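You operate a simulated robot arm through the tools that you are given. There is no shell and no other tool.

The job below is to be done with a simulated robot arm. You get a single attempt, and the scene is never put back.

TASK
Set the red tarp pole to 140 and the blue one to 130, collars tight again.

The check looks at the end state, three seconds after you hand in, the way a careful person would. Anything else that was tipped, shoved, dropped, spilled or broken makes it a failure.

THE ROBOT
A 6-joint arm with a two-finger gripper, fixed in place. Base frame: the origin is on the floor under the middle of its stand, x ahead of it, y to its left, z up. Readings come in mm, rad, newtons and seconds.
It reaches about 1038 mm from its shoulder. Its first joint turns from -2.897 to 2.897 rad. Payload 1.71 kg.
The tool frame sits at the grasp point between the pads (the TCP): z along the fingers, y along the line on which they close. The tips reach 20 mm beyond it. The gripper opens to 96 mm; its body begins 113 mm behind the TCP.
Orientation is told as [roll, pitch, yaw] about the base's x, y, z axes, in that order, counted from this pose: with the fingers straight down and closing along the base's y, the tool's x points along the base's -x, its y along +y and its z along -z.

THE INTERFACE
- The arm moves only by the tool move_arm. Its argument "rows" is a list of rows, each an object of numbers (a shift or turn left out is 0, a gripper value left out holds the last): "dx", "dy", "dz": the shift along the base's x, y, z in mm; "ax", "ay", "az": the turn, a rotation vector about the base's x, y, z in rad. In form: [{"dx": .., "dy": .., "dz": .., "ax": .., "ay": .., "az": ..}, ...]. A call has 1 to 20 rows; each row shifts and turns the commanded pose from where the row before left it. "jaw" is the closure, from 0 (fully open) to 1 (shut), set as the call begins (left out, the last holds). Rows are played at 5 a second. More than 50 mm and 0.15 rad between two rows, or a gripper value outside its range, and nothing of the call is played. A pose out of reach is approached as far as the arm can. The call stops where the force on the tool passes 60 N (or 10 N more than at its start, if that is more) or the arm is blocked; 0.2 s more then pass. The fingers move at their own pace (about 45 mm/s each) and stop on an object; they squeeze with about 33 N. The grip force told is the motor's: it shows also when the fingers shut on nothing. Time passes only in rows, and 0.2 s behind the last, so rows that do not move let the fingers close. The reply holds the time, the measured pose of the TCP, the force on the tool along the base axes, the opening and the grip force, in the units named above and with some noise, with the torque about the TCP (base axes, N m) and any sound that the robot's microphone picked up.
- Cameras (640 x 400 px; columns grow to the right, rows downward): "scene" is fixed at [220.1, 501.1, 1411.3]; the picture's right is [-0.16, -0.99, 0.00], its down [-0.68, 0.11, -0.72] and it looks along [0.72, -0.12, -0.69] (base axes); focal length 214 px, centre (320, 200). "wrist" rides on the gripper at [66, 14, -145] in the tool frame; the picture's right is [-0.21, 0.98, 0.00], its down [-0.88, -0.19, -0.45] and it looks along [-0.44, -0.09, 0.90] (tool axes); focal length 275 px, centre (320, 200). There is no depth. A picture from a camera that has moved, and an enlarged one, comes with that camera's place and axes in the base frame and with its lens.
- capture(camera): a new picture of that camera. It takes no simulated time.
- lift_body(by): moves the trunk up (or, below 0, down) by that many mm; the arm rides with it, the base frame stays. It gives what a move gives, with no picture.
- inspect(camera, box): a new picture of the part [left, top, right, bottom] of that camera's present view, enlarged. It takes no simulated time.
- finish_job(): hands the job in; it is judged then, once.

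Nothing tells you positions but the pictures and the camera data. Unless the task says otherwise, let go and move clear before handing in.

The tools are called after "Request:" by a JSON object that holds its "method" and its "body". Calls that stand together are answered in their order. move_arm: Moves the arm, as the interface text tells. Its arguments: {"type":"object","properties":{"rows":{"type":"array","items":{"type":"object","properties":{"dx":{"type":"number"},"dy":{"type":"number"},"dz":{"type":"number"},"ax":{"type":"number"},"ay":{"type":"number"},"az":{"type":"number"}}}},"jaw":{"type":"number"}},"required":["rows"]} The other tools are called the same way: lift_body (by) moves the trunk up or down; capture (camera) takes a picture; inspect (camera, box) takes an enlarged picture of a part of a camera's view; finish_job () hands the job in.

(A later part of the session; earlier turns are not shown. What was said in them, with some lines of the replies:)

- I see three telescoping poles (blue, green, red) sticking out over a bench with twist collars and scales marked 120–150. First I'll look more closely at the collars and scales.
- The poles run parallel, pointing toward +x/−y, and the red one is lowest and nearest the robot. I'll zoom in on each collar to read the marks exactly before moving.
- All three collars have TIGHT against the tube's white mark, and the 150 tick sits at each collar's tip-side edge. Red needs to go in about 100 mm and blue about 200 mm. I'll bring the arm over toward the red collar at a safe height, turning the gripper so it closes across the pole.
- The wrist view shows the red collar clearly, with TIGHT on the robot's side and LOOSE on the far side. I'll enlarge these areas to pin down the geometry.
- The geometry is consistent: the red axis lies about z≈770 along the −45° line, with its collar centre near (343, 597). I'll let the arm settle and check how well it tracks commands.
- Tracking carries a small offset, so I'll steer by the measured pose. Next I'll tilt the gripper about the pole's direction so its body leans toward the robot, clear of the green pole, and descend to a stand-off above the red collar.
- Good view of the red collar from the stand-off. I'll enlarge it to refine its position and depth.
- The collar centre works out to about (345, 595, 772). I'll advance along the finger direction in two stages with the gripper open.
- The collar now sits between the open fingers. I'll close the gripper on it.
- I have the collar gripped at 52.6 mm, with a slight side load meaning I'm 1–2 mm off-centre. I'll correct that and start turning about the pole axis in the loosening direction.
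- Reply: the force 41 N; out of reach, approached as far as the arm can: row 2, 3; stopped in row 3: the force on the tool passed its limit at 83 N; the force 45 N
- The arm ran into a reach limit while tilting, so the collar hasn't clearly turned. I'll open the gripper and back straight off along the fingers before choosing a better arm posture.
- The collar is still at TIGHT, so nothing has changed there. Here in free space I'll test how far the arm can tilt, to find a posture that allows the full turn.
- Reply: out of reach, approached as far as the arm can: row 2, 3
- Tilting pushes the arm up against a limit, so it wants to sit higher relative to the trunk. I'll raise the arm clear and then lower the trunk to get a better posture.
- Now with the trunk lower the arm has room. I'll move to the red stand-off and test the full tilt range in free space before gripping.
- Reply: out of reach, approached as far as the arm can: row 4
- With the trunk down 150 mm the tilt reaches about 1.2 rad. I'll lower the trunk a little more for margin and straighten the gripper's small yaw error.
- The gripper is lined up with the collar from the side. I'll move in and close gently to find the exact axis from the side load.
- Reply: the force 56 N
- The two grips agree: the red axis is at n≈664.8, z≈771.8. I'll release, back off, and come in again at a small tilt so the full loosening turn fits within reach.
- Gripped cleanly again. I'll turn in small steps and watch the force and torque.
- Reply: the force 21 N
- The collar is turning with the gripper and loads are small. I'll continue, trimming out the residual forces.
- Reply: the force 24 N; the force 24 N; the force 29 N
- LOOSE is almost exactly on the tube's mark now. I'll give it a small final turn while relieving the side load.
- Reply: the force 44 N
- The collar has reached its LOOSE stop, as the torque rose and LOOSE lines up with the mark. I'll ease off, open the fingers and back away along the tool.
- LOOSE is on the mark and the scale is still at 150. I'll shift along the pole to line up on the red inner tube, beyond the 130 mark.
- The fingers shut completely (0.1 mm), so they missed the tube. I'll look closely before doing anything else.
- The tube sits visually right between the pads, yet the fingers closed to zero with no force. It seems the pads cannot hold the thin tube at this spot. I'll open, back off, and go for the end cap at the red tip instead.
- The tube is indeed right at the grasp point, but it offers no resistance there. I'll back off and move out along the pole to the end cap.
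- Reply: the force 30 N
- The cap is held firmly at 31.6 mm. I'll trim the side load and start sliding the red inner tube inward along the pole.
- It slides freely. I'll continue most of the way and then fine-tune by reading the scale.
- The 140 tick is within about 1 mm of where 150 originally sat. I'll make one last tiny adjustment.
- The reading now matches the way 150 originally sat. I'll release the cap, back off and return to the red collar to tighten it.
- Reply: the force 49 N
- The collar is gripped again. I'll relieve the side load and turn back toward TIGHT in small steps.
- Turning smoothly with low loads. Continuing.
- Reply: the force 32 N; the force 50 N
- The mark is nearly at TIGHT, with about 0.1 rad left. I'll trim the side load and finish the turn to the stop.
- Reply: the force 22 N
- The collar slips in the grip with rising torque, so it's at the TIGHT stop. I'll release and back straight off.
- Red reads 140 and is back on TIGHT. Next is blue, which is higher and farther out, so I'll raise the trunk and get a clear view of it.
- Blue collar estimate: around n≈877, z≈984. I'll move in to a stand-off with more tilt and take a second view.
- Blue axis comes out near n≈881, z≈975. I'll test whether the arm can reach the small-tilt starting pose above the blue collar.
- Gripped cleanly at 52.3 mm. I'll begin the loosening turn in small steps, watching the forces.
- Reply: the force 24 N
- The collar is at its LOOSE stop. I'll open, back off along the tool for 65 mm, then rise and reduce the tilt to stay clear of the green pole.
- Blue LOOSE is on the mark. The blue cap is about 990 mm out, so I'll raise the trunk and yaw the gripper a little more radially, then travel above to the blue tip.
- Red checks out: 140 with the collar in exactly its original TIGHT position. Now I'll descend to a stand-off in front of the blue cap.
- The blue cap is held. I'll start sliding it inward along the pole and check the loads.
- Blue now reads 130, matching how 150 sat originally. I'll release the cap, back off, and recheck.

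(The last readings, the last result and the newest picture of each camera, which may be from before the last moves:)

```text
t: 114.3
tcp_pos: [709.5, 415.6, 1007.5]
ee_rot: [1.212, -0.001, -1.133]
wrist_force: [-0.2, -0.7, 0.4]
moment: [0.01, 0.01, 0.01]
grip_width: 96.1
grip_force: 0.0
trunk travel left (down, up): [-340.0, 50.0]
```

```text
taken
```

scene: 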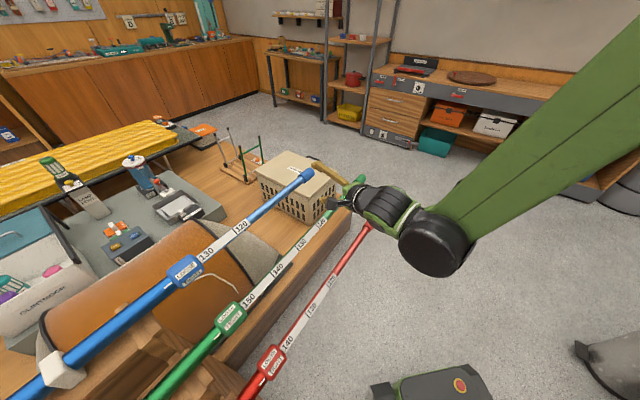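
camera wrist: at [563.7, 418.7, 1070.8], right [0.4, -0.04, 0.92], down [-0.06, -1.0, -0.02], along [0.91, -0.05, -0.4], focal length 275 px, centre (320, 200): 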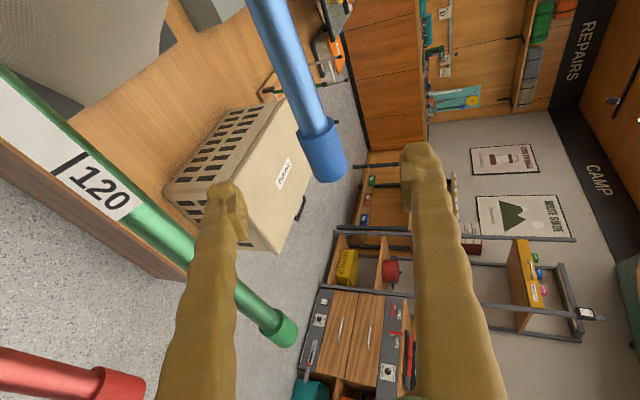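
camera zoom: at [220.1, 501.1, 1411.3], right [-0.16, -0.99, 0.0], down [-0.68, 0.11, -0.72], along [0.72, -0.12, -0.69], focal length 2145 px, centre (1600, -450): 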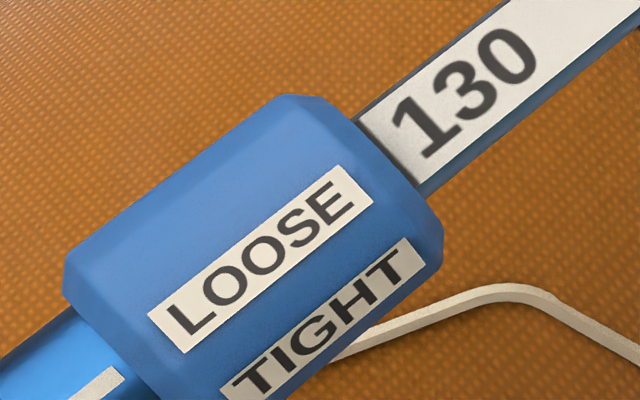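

The 130 reading holds. I'll rise, travel back to the blue collar while restoring the yaw, and lower the trunk again for the tightening turn.

Request:
{"method": "move_arm", "body": {"rows": [{"dz": 40}, {"dz": 40}, {"dz": 40}, {"dx": -27, "dy": 27.7, "az": 0.0348}, {"dx": -27, "dy": 27.7, "az": 0.0348}, {"dx": -27, "dy": 27.7, "az": 0.0348}, {"dx": -27, "dy": 27.7, "az": 0.0348}, {"dx": -27, "dy": 27.7, "az": 0.0348}, {"dx": -27, "dy": 27.7, "az": 0.0348}, {"dx": -27, "dy": 27.7, "az": 0.0348}, {"dx": -27, "dy": 27.7, "az": 0.0348}, {"dx": -27, "dy": 27.7, "az": 0.0348}, {"dx": -27, "dy": 27.7, "az": 0.0348}, {"dx": 0}]}}

Request:
{"method": "capture", "body": {"camera": "wrist"}}

Request:
{"method": "capture", "body": {"camera": "scene"}}

```text
t: 117.3
tcp_pos: [438.5, 695.5, 1127.2]
ee_rot: [1.211, -0.001, -0.784]
wrist_force: [-0.2, 0.8, 0.1]
moment: [-0.03, -0.03, 0.03]
grip_width: 95.8
grip_force: 0.1
trunk travel left (down, up): [-340.0, 50.0]
```

```text
taken
camera wrist: at [300.1, 649.1, 1191.6], right [0.39, 0.1, 0.92], down [0.28, -0.96, -0.02], along [0.88, 0.26, -0.4], focal length 275 px, centre (320, 200)
```

wrist: 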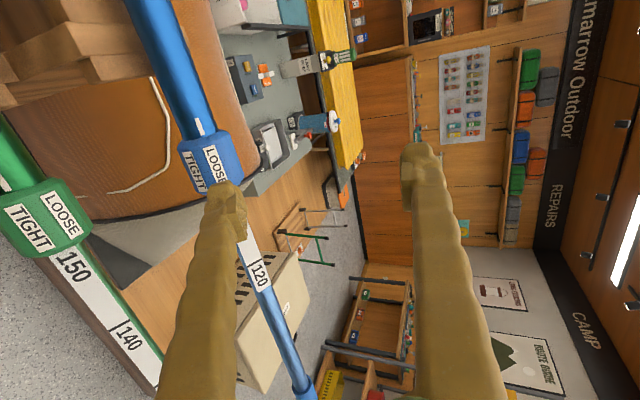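

```text
taken
```

scene: 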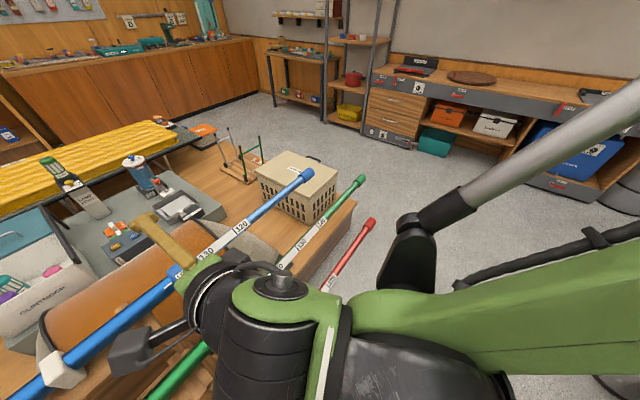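

Request:
{"method": "move_arm", "body": {"rows": [{"ax": -0.078, "ay": 0.078}, {"dx": 0}]}}

Request:
{"method": "lift_body", "body": {"by": -115}}

Request:
{"method": "capture", "body": {"camera": "wrist"}}

```text
t: 118.0
tcp_pos: [439.1, 694.2, 1128.4]
ee_rot: [1.101, 0.001, -0.787]
wrist_force: [0.3, -0.1, 0.5]
moment: [-0.02, 0.01, 0.03]
grip_width: 96.1
grip_force: 0.1
trunk travel left (down, up): [-340.0, 50.0]
```

```text
t: 119.4
tcp_pos: [436.9, 694.3, 1011.9]
ee_rot: [1.1, 0.0, -0.785]
wrist_force: [0.7, 0.2, 0.0]
moment: [-0.02, -0.01, -0.02]
grip_width: 95.9
grip_force: 0.1
trunk travel left (down, up): [-225.0, 165.0]
```

```text
taken
camera wrist: at [305.6, 653.5, 1090.7], right [0.46, 0.17, 0.87], down [0.28, -0.96, 0.04], along [0.84, 0.23, -0.49], focal length 275 px, centre (320, 200)
```

wrist: 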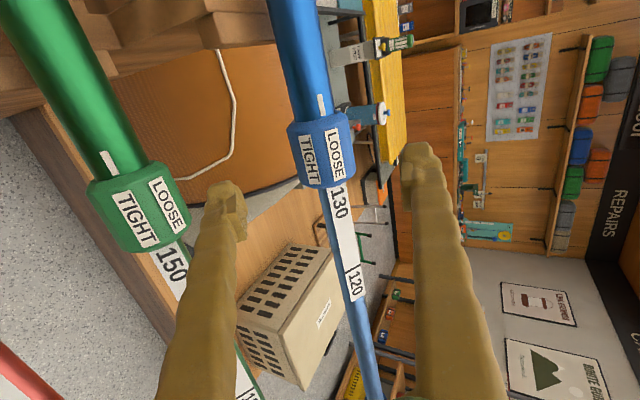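

Request:
{"method": "move_arm", "body": {"rows": [{"dx": 15.3, "dy": 14.5, "dz": -9.9}, {"dx": 15.3, "dy": 14.5, "dz": -9.9}, {"dx": 15.3, "dy": 14.5, "dz": -9.9}, {"dx": 15.3, "dy": 14.5, "dz": -9.9}, {"dx": 0}]}}

Request:
{"method": "capture", "body": {"camera": "wrist"}}

```text
t: 120.6
tcp_pos: [499.5, 753.6, 973.4]
ee_rot: [1.101, 0.001, -0.784]
wrist_force: [-0.7, 0.2, 0.1]
moment: [0.0, 0.02, 0.01]
grip_width: 96.0
grip_force: 0.1
trunk travel left (down, up): [-225.0, 165.0]
```

```text
taken
camera wrist: at [366.4, 711.7, 1051.0], right [0.46, 0.17, 0.87], down [0.28, -0.96, 0.04], along [0.84, 0.23, -0.49], focal length 275 px, centre (320, 200)
```

wrist: 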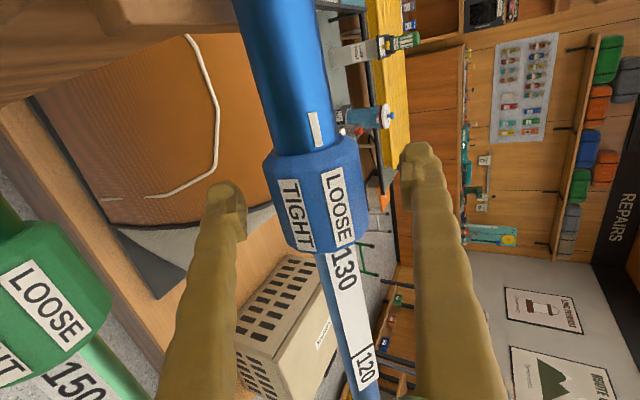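

Request:
{"method": "move_arm", "body": {"rows": [{"dx": -0.5, "dy": -0.5, "dz": -1.0}, {"dx": 0}, {"dx": 0}, {"dx": 0}, {"dx": 0}, {"dx": 0}], "jaw": 1}}

```text
t: 122.0
tcp_pos: [499.5, 752.2, 972.5]
ee_rot: [1.101, 0.001, -0.785]
wrist_force: [0.5, 1.5, 0.7]
moment: [0.02, 0.01, 0.03]
grip_width: 52.2
grip_force: 35.0
trunk travel left (down, up): [-225.0, 165.0]
```

The collar is gripped with almost no side load. I'll turn it back toward TIGHT in steps.

Request:
{"method": "move_arm", "body": {"rows": [{"ax": -0.0354, "ay": 0.0354}, {"ax": -0.0354, "ay": 0.0354}, {"ax": -0.0354, "ay": 0.0354}, {"dx": 0}]}}

Request:
{"method": "move_arm", "body": {"rows": [{"ax": -0.0354, "ay": 0.0354}, {"ax": -0.0354, "ay": 0.0354}, {"dx": 0}]}}

Request:
{"method": "capture", "body": {"camera": "wrist"}}

```text
t: 123.0
tcp_pos: [498.5, 751.2, 972.9]
ee_rot: [0.951, -0.001, -0.786]
wrist_force: [-5.9, -8.2, 7.0]
moment: [-0.03, -0.04, 0.08]
grip_width: 52.2
grip_force: 35.0
trunk travel left (down, up): [-225.0, 165.0]
```

```text
t: 123.8
tcp_pos: [499.2, 750.8, 973.4]
ee_rot: [0.853, 0.0, -0.785]
wrist_force: [-1.9, -4.2, 17.9]
moment: [0.01, 0.05, -0.15]
grip_width: 52.4
grip_force: 34.8
trunk travel left (down, up): [-225.0, 165.0]
```

```text
taken
camera wrist: at [382.4, 727.1, 1078.6], right [0.6, 0.31, 0.74], down [0.3, -0.94, 0.15], along [0.74, 0.13, -0.66], focal length 275 px, centre (320, 200)
```

wrist: 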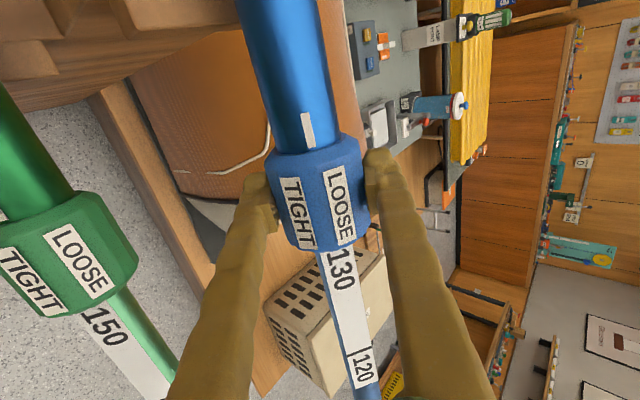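

Request:
{"method": "move_arm", "body": {"rows": [{"dz": 0.6, "ax": -0.0354, "ay": 0.0354}, {"ax": -0.0354, "ay": 0.0354}, {"ax": -0.0354, "ay": 0.0354}, {"dx": 0}]}}

Request:
{"method": "move_arm", "body": {"rows": [{"ax": -0.0354, "ay": 0.0354}, {"ax": -0.0354, "ay": 0.0354}, {"dx": 0}]}}

Request:
{"method": "capture", "body": {"camera": "wrist"}}

```text
t: 124.8
tcp_pos: [500.2, 751.9, 972.8]
ee_rot: [0.698, 0.0, -0.786]
wrist_force: [0.3, -7.5, 6.1]
moment: [-0.08, -0.03, -0.01]
grip_width: 52.2
grip_force: 34.8
trunk travel left (down, up): [-225.0, 165.0]
```

```text
t: 125.6
tcp_pos: [498.3, 751.3, 973.3]
ee_rot: [0.601, -0.001, -0.784]
wrist_force: [4.3, -9.0, 8.7]
moment: [-0.29, -0.22, -0.17]
grip_width: 52.3
grip_force: 34.5
trunk travel left (down, up): [-225.0, 165.0]
```

```text
taken
camera wrist: at [403.3, 748.1, 1100.4], right [0.72, 0.43, 0.55], down [0.33, -0.91, 0.26], along [0.61, 0.0, -0.79], focal length 275 px, centre (320, 200)
```

wrist: 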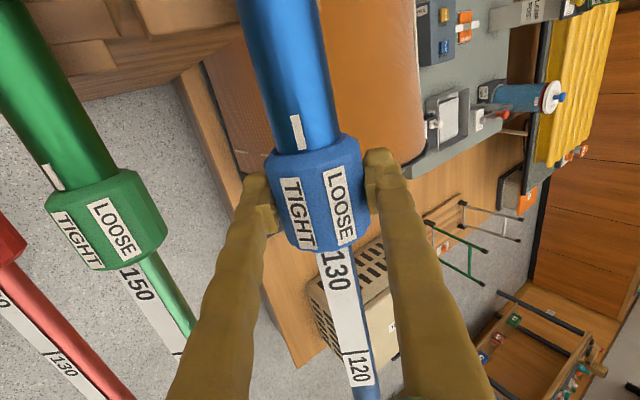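

Request:
{"method": "move_arm", "body": {"rows": [{"dz": 0.3, "ax": -0.0354, "ay": 0.0354}, {"ax": -0.0354, "ay": 0.0354}, {"ax": -0.0354, "ay": 0.0354}, {"dx": 0}]}}

Request:
{"method": "move_arm", "body": {"rows": [{"ax": -0.0283, "ay": 0.0283}, {"ax": -0.0283, "ay": 0.0283}, {"dx": 0}]}}

Request:
{"method": "inspect", "body": {"camera": "wrist", "box": [220, 60, 420, 260]}}

```text
t: 126.6
tcp_pos: [498.8, 752.7, 972.6]
ee_rot: [0.447, -0.001, -0.785]
wrist_force: [6.3, -3.8, 6.3]
moment: [-0.03, -0.01, -0.08]
grip_width: 52.4
grip_force: 35.7
trunk travel left (down, up): [-225.0, 165.0]
```

```text
t: 127.4
tcp_pos: [498.3, 752.5, 972.6]
ee_rot: [0.37, 0.0, -0.786]
wrist_force: [16.5, 15.4, 21.9]
moment: [-0.05, -0.01, -0.08]
grip_width: 52.3
grip_force: 35.0
trunk travel left (down, up): [-225.0, 165.0]
```

```text
2.00 times, centred on (320, 160) of wrist
camera zoom: at [425.2, 770.0, 1113.2], right [0.79, 0.5, 0.35], down [0.38, -0.85, 0.35], along [0.48, -0.14, -0.87], focal length 551 px, centre (320, 280)
```

zoom: 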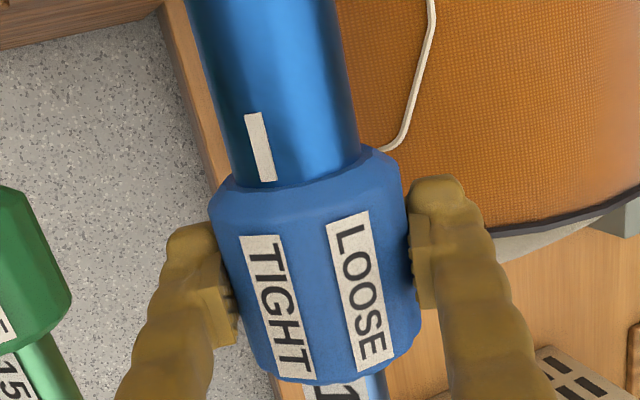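

Request:
{"method": "move_arm", "body": {"rows": [{"dx": 0.8, "dy": 0.8, "dz": 0.5}, {"ax": -0.0212, "ay": 0.0212}, {"ax": -0.0212, "ay": 0.0212}, {"dx": 0}]}}

Request:
{"method": "move_arm", "body": {"rows": [{"ax": -0.0212, "ay": 0.0212}, {"ax": -0.0212, "ay": 0.0212}, {"dx": 0}]}}

Request:
{"method": "inspect", "body": {"camera": "wrist", "box": [220, 60, 420, 260]}}

```text
t: 128.4
tcp_pos: [499.2, 751.2, 972.9]
ee_rot: [0.308, -0.002, -0.785]
wrist_force: [5.2, -9.9, 6.0]
moment: [-0.06, -0.39, -0.21]
grip_width: 52.1
grip_force: 35.4
trunk travel left (down, up): [-225.0, 165.0]
```

```text
t: 129.2
tcp_pos: [497.8, 752.2, 974.5]
ee_rot: [0.251, 0.0, -0.786]
wrist_force: [0.9, -12.4, 4.3]
moment: [0.47, 0.05, 0.05]
grip_width: 51.9
grip_force: 34.9
trunk travel left (down, up): [-225.0, 165.0]
```

```text
2.00 times, centred on (320, 160) of wrist
camera zoom: at [437.0, 782.3, 1118.1], right [0.82, 0.53, 0.24], down [0.42, -0.82, 0.39], along [0.4, -0.21, -0.89], focal length 551 px, centre (320, 280)
```

zoom: 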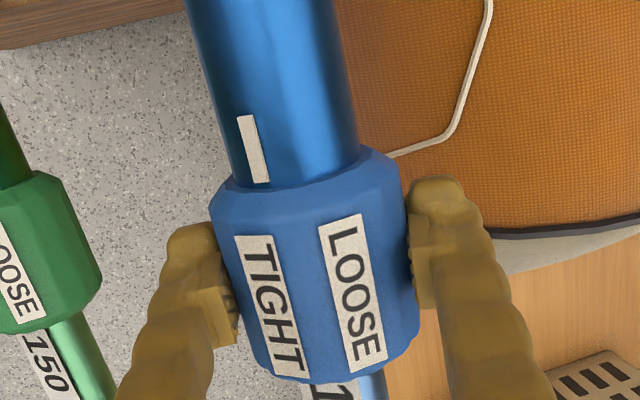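

Request:
{"method": "move_arm", "body": {"rows": [{"dx": -0.2, "dy": -0.2, "ax": -0.0212, "ay": 0.0212}, {"ax": -0.0212, "ay": 0.0212}, {"dx": 0}]}}

Request:
{"method": "inspect", "body": {"camera": "wrist", "box": [220, 60, 420, 260]}}

```text
t: 130.0
tcp_pos: [498.5, 754.0, 974.7]
ee_rot: [0.19, 0.001, -0.785]
wrist_force: [1.1, -3.7, 4.3]
moment: [0.34, -0.26, -0.25]
grip_width: 52.1
grip_force: 35.1
trunk travel left (down, up): [-225.0, 165.0]
```

```text
2.00 times, centred on (320, 160) of wrist
camera zoom: at [443.0, 788.8, 1118.5], right [0.82, 0.53, 0.19], down [0.43, -0.81, 0.4], along [0.36, -0.25, -0.9], focal length 551 px, centre (320, 280)
```

zoom: 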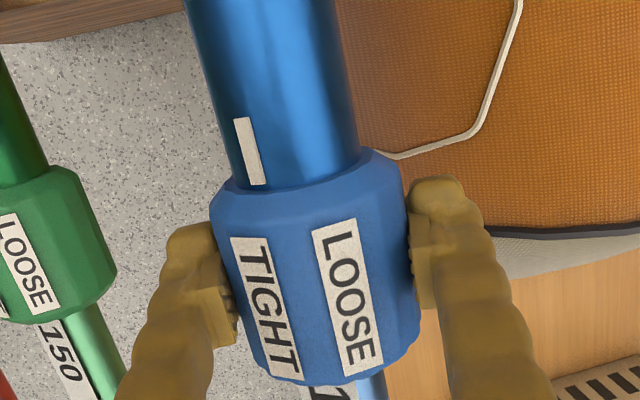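

Blue is at its TIGHT stop, with torque rising and the grip slipping. I'll release, back straight off and move clear for a final check.

Request:
{"method": "move_arm", "body": {"rows": [{"dx": 0}, {"dx": 0}, {"dx": 0}, {"dx": 0}, {"dx": -3.2, "dy": -3.2, "dz": 24}, {"dx": -3.2, "dy": -3.2, "dz": 24}, {"dx": -3.2, "dy": -3.2, "dz": 24}, {"dx": -3.2, "dy": -3.2, "dz": 24}, {"dx": -3.2, "dy": -3.2, "dz": 24}, {"dx": -3.2, "dy": -3.2, "dz": 24}, {"dx": 0}], "jaw": 0}}

Request:
{"method": "move_arm", "body": {"rows": [{"dx": 10, "dy": -35, "dz": 10}, {"dx": 10, "dy": -35, "dz": 10}, {"dx": 10, "dy": -35, "dz": 10}, {"dx": 10, "dy": -35, "dz": 10}, {"dx": 10, "dy": -35, "dz": 10}, {"dx": 10, "dy": -35, "dz": 10}, {"dx": 10, "dy": -35, "dz": 10}, {"dx": 10, "dy": -35, "dz": 10}, {"dx": 5, "dy": -40, "dz": 5}, {"dx": 5, "dy": -40, "dz": 5}, {"dx": 0, "dy": -45, "dz": 0}, {"dx": 0, "dy": -45, "dz": 0}, {"dx": 0}]}}

Request:
{"method": "capture", "body": {"camera": "scene"}}

Request:
{"method": "capture", "body": {"camera": "wrist"}}

```text
t: 132.4
tcp_pos: [479.3, 733.5, 1119.1]
ee_rot: [0.191, -0.002, -0.784]
wrist_force: [-0.5, 0.1, 0.0]
moment: [0.02, -0.01, -0.02]
grip_width: 96.1
grip_force: 0.1
trunk travel left (down, up): [-225.0, 165.0]
```

```text
t: 135.2
tcp_pos: [571.6, 282.7, 1206.4]
ee_rot: [0.19, -0.001, -0.784]
wrist_force: [-0.1, -0.3, 0.3]
moment: [0.04, 0.01, 0.03]
grip_width: 95.9
grip_force: 0.0
trunk travel left (down, up): [-225.0, 165.0]
```

```text
taken
```

scene: 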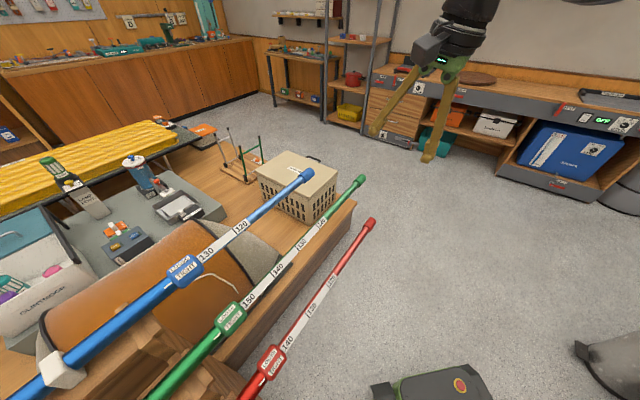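

```text
taken
camera wrist: at [515.7, 318.7, 1350.3], right [0.82, 0.53, 0.19], down [0.43, -0.81, 0.4], along [0.36, -0.25, -0.9], focal length 275 px, centre (320, 200)
```

wrist: 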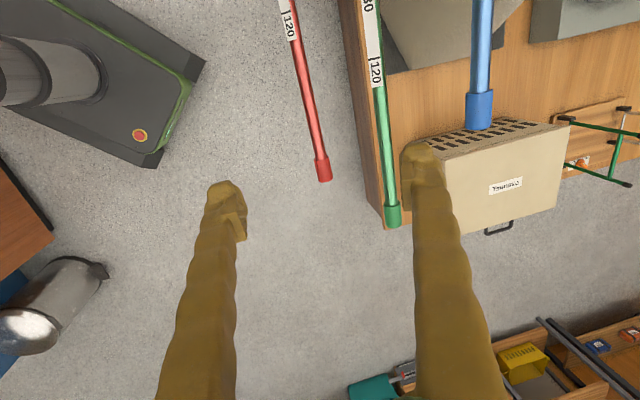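

The arm is clear. I'll make a final close check of all three collars and scales against the original pictures.

Request:
{"method": "inspect", "body": {"camera": "scene", "box": [160, 245, 224, 285]}}

Request:
{"method": "inspect", "body": {"camera": "scene", "box": [252, 335, 300, 365]}}

Request:
{"method": "inspect", "body": {"camera": "scene", "box": [200, 290, 264, 330]}}

Request:
{"method": "inspect", "body": {"camera": "scene", "box": [250, 365, 306, 400]}}

Request:
{"method": "inspect", "body": {"camera": "scene", "box": [0, 120, 360, 345]}}

```text
10.00 times, centred on (192, 265) of scene
camera zoom: at [220.1, 501.1, 1411.3], right [-0.16, -0.99, 0.0], down [-0.68, 0.11, -0.72], along [0.72, -0.12, -0.69], focal length 2145 px, centre (1600, -450)
```

zoom: 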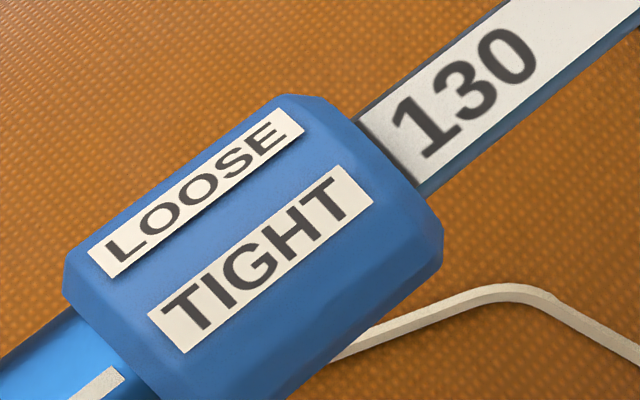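

```text
13.33 times, centred on (276, 350) of scene
camera zoom: at [220.1, 501.1, 1411.3], right [-0.16, -0.99, 0.0], down [-0.68, 0.11, -0.72], along [0.72, -0.12, -0.69], focal length 2860 px, centre (907, -1800)
```

zoom: 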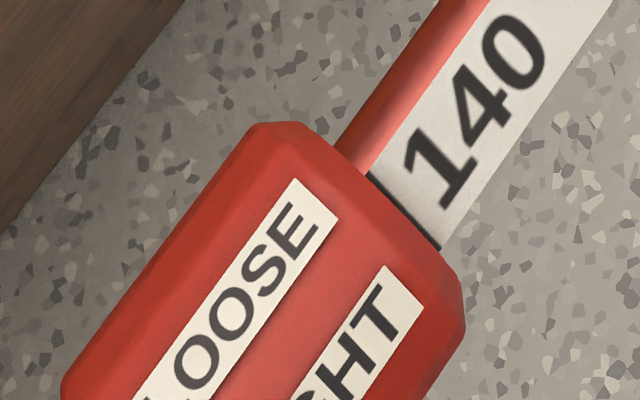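

```text
10.00 times, centred on (232, 310) of scene
camera zoom: at [220.1, 501.1, 1411.3], right [-0.16, -0.99, 0.0], down [-0.68, 0.11, -0.72], along [0.72, -0.12, -0.69], focal length 2145 px, centre (1200, -900)
```

zoom: 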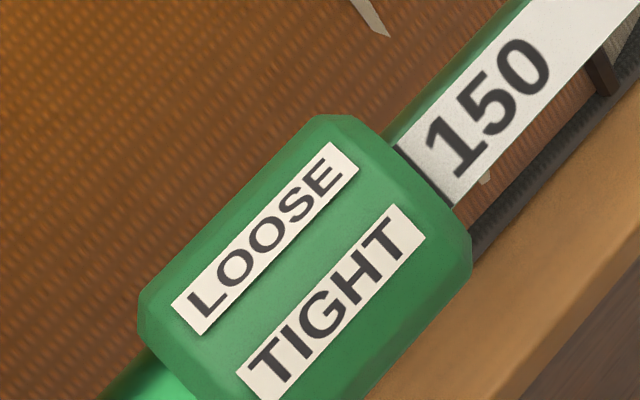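

```text
11.43 times, centred on (278, 382) of scene
camera zoom: at [220.1, 501.1, 1411.3], right [-0.16, -0.99, 0.0], down [-0.68, 0.11, -0.72], along [0.72, -0.12, -0.69], focal length 2451 px, centre (800, -1886)
```

zoom: 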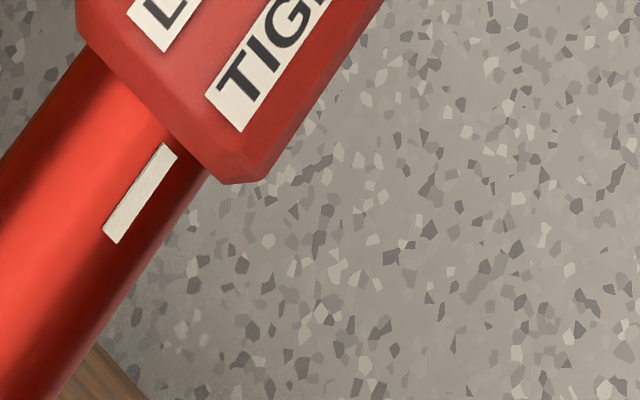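

```text
1.78 times, centred on (180, 232) of scene
camera zoom: at [220.1, 501.1, 1411.3], right [-0.16, -0.99, 0.0], down [-0.68, 0.11, -0.72], along [0.72, -0.12, -0.69], focal length 381 px, centre (569, 142)
```

zoom: 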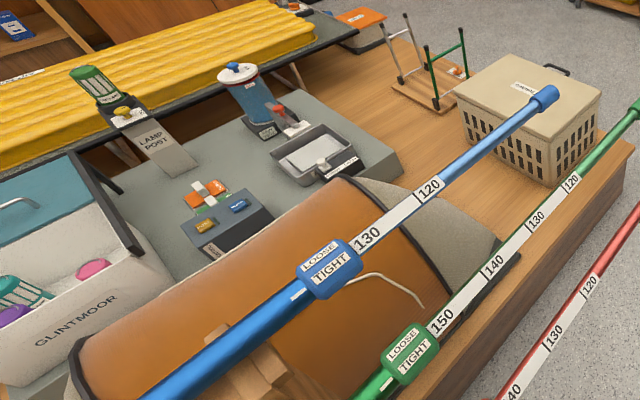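

Red reads 140 and blue reads 130, with both collars turned back to their original TIGHT position. Green is still at 150 and tight, nothing else was disturbed, and the arm is clear. I'm handing in.

Request:
{"method": "finish_job", "body": {}}

```text
The job is handed in.
```

The red tarp pole is now set to 140 and the blue one to 130. Both collars are turned back to TIGHT until they stopped, and I've handed the job in.

In the last close-up pictures, each number sits at its collar edge just as 150 did at the start, to within about a millimetre. The TIGHT labels line up with the marks on the tubes. The green pole is still at 150 and tight, and nothing else in view had moved. The gripper is open and the arm is well clear of the poles.

On my first try at loosening the red collar, the arm ran out of reach and stopped at 83 N on the tool. I checked afterwards and the collar hadn't turned and the pole hadn't shifted. Lowering the trunk gave the arm enough room to finish the turn.
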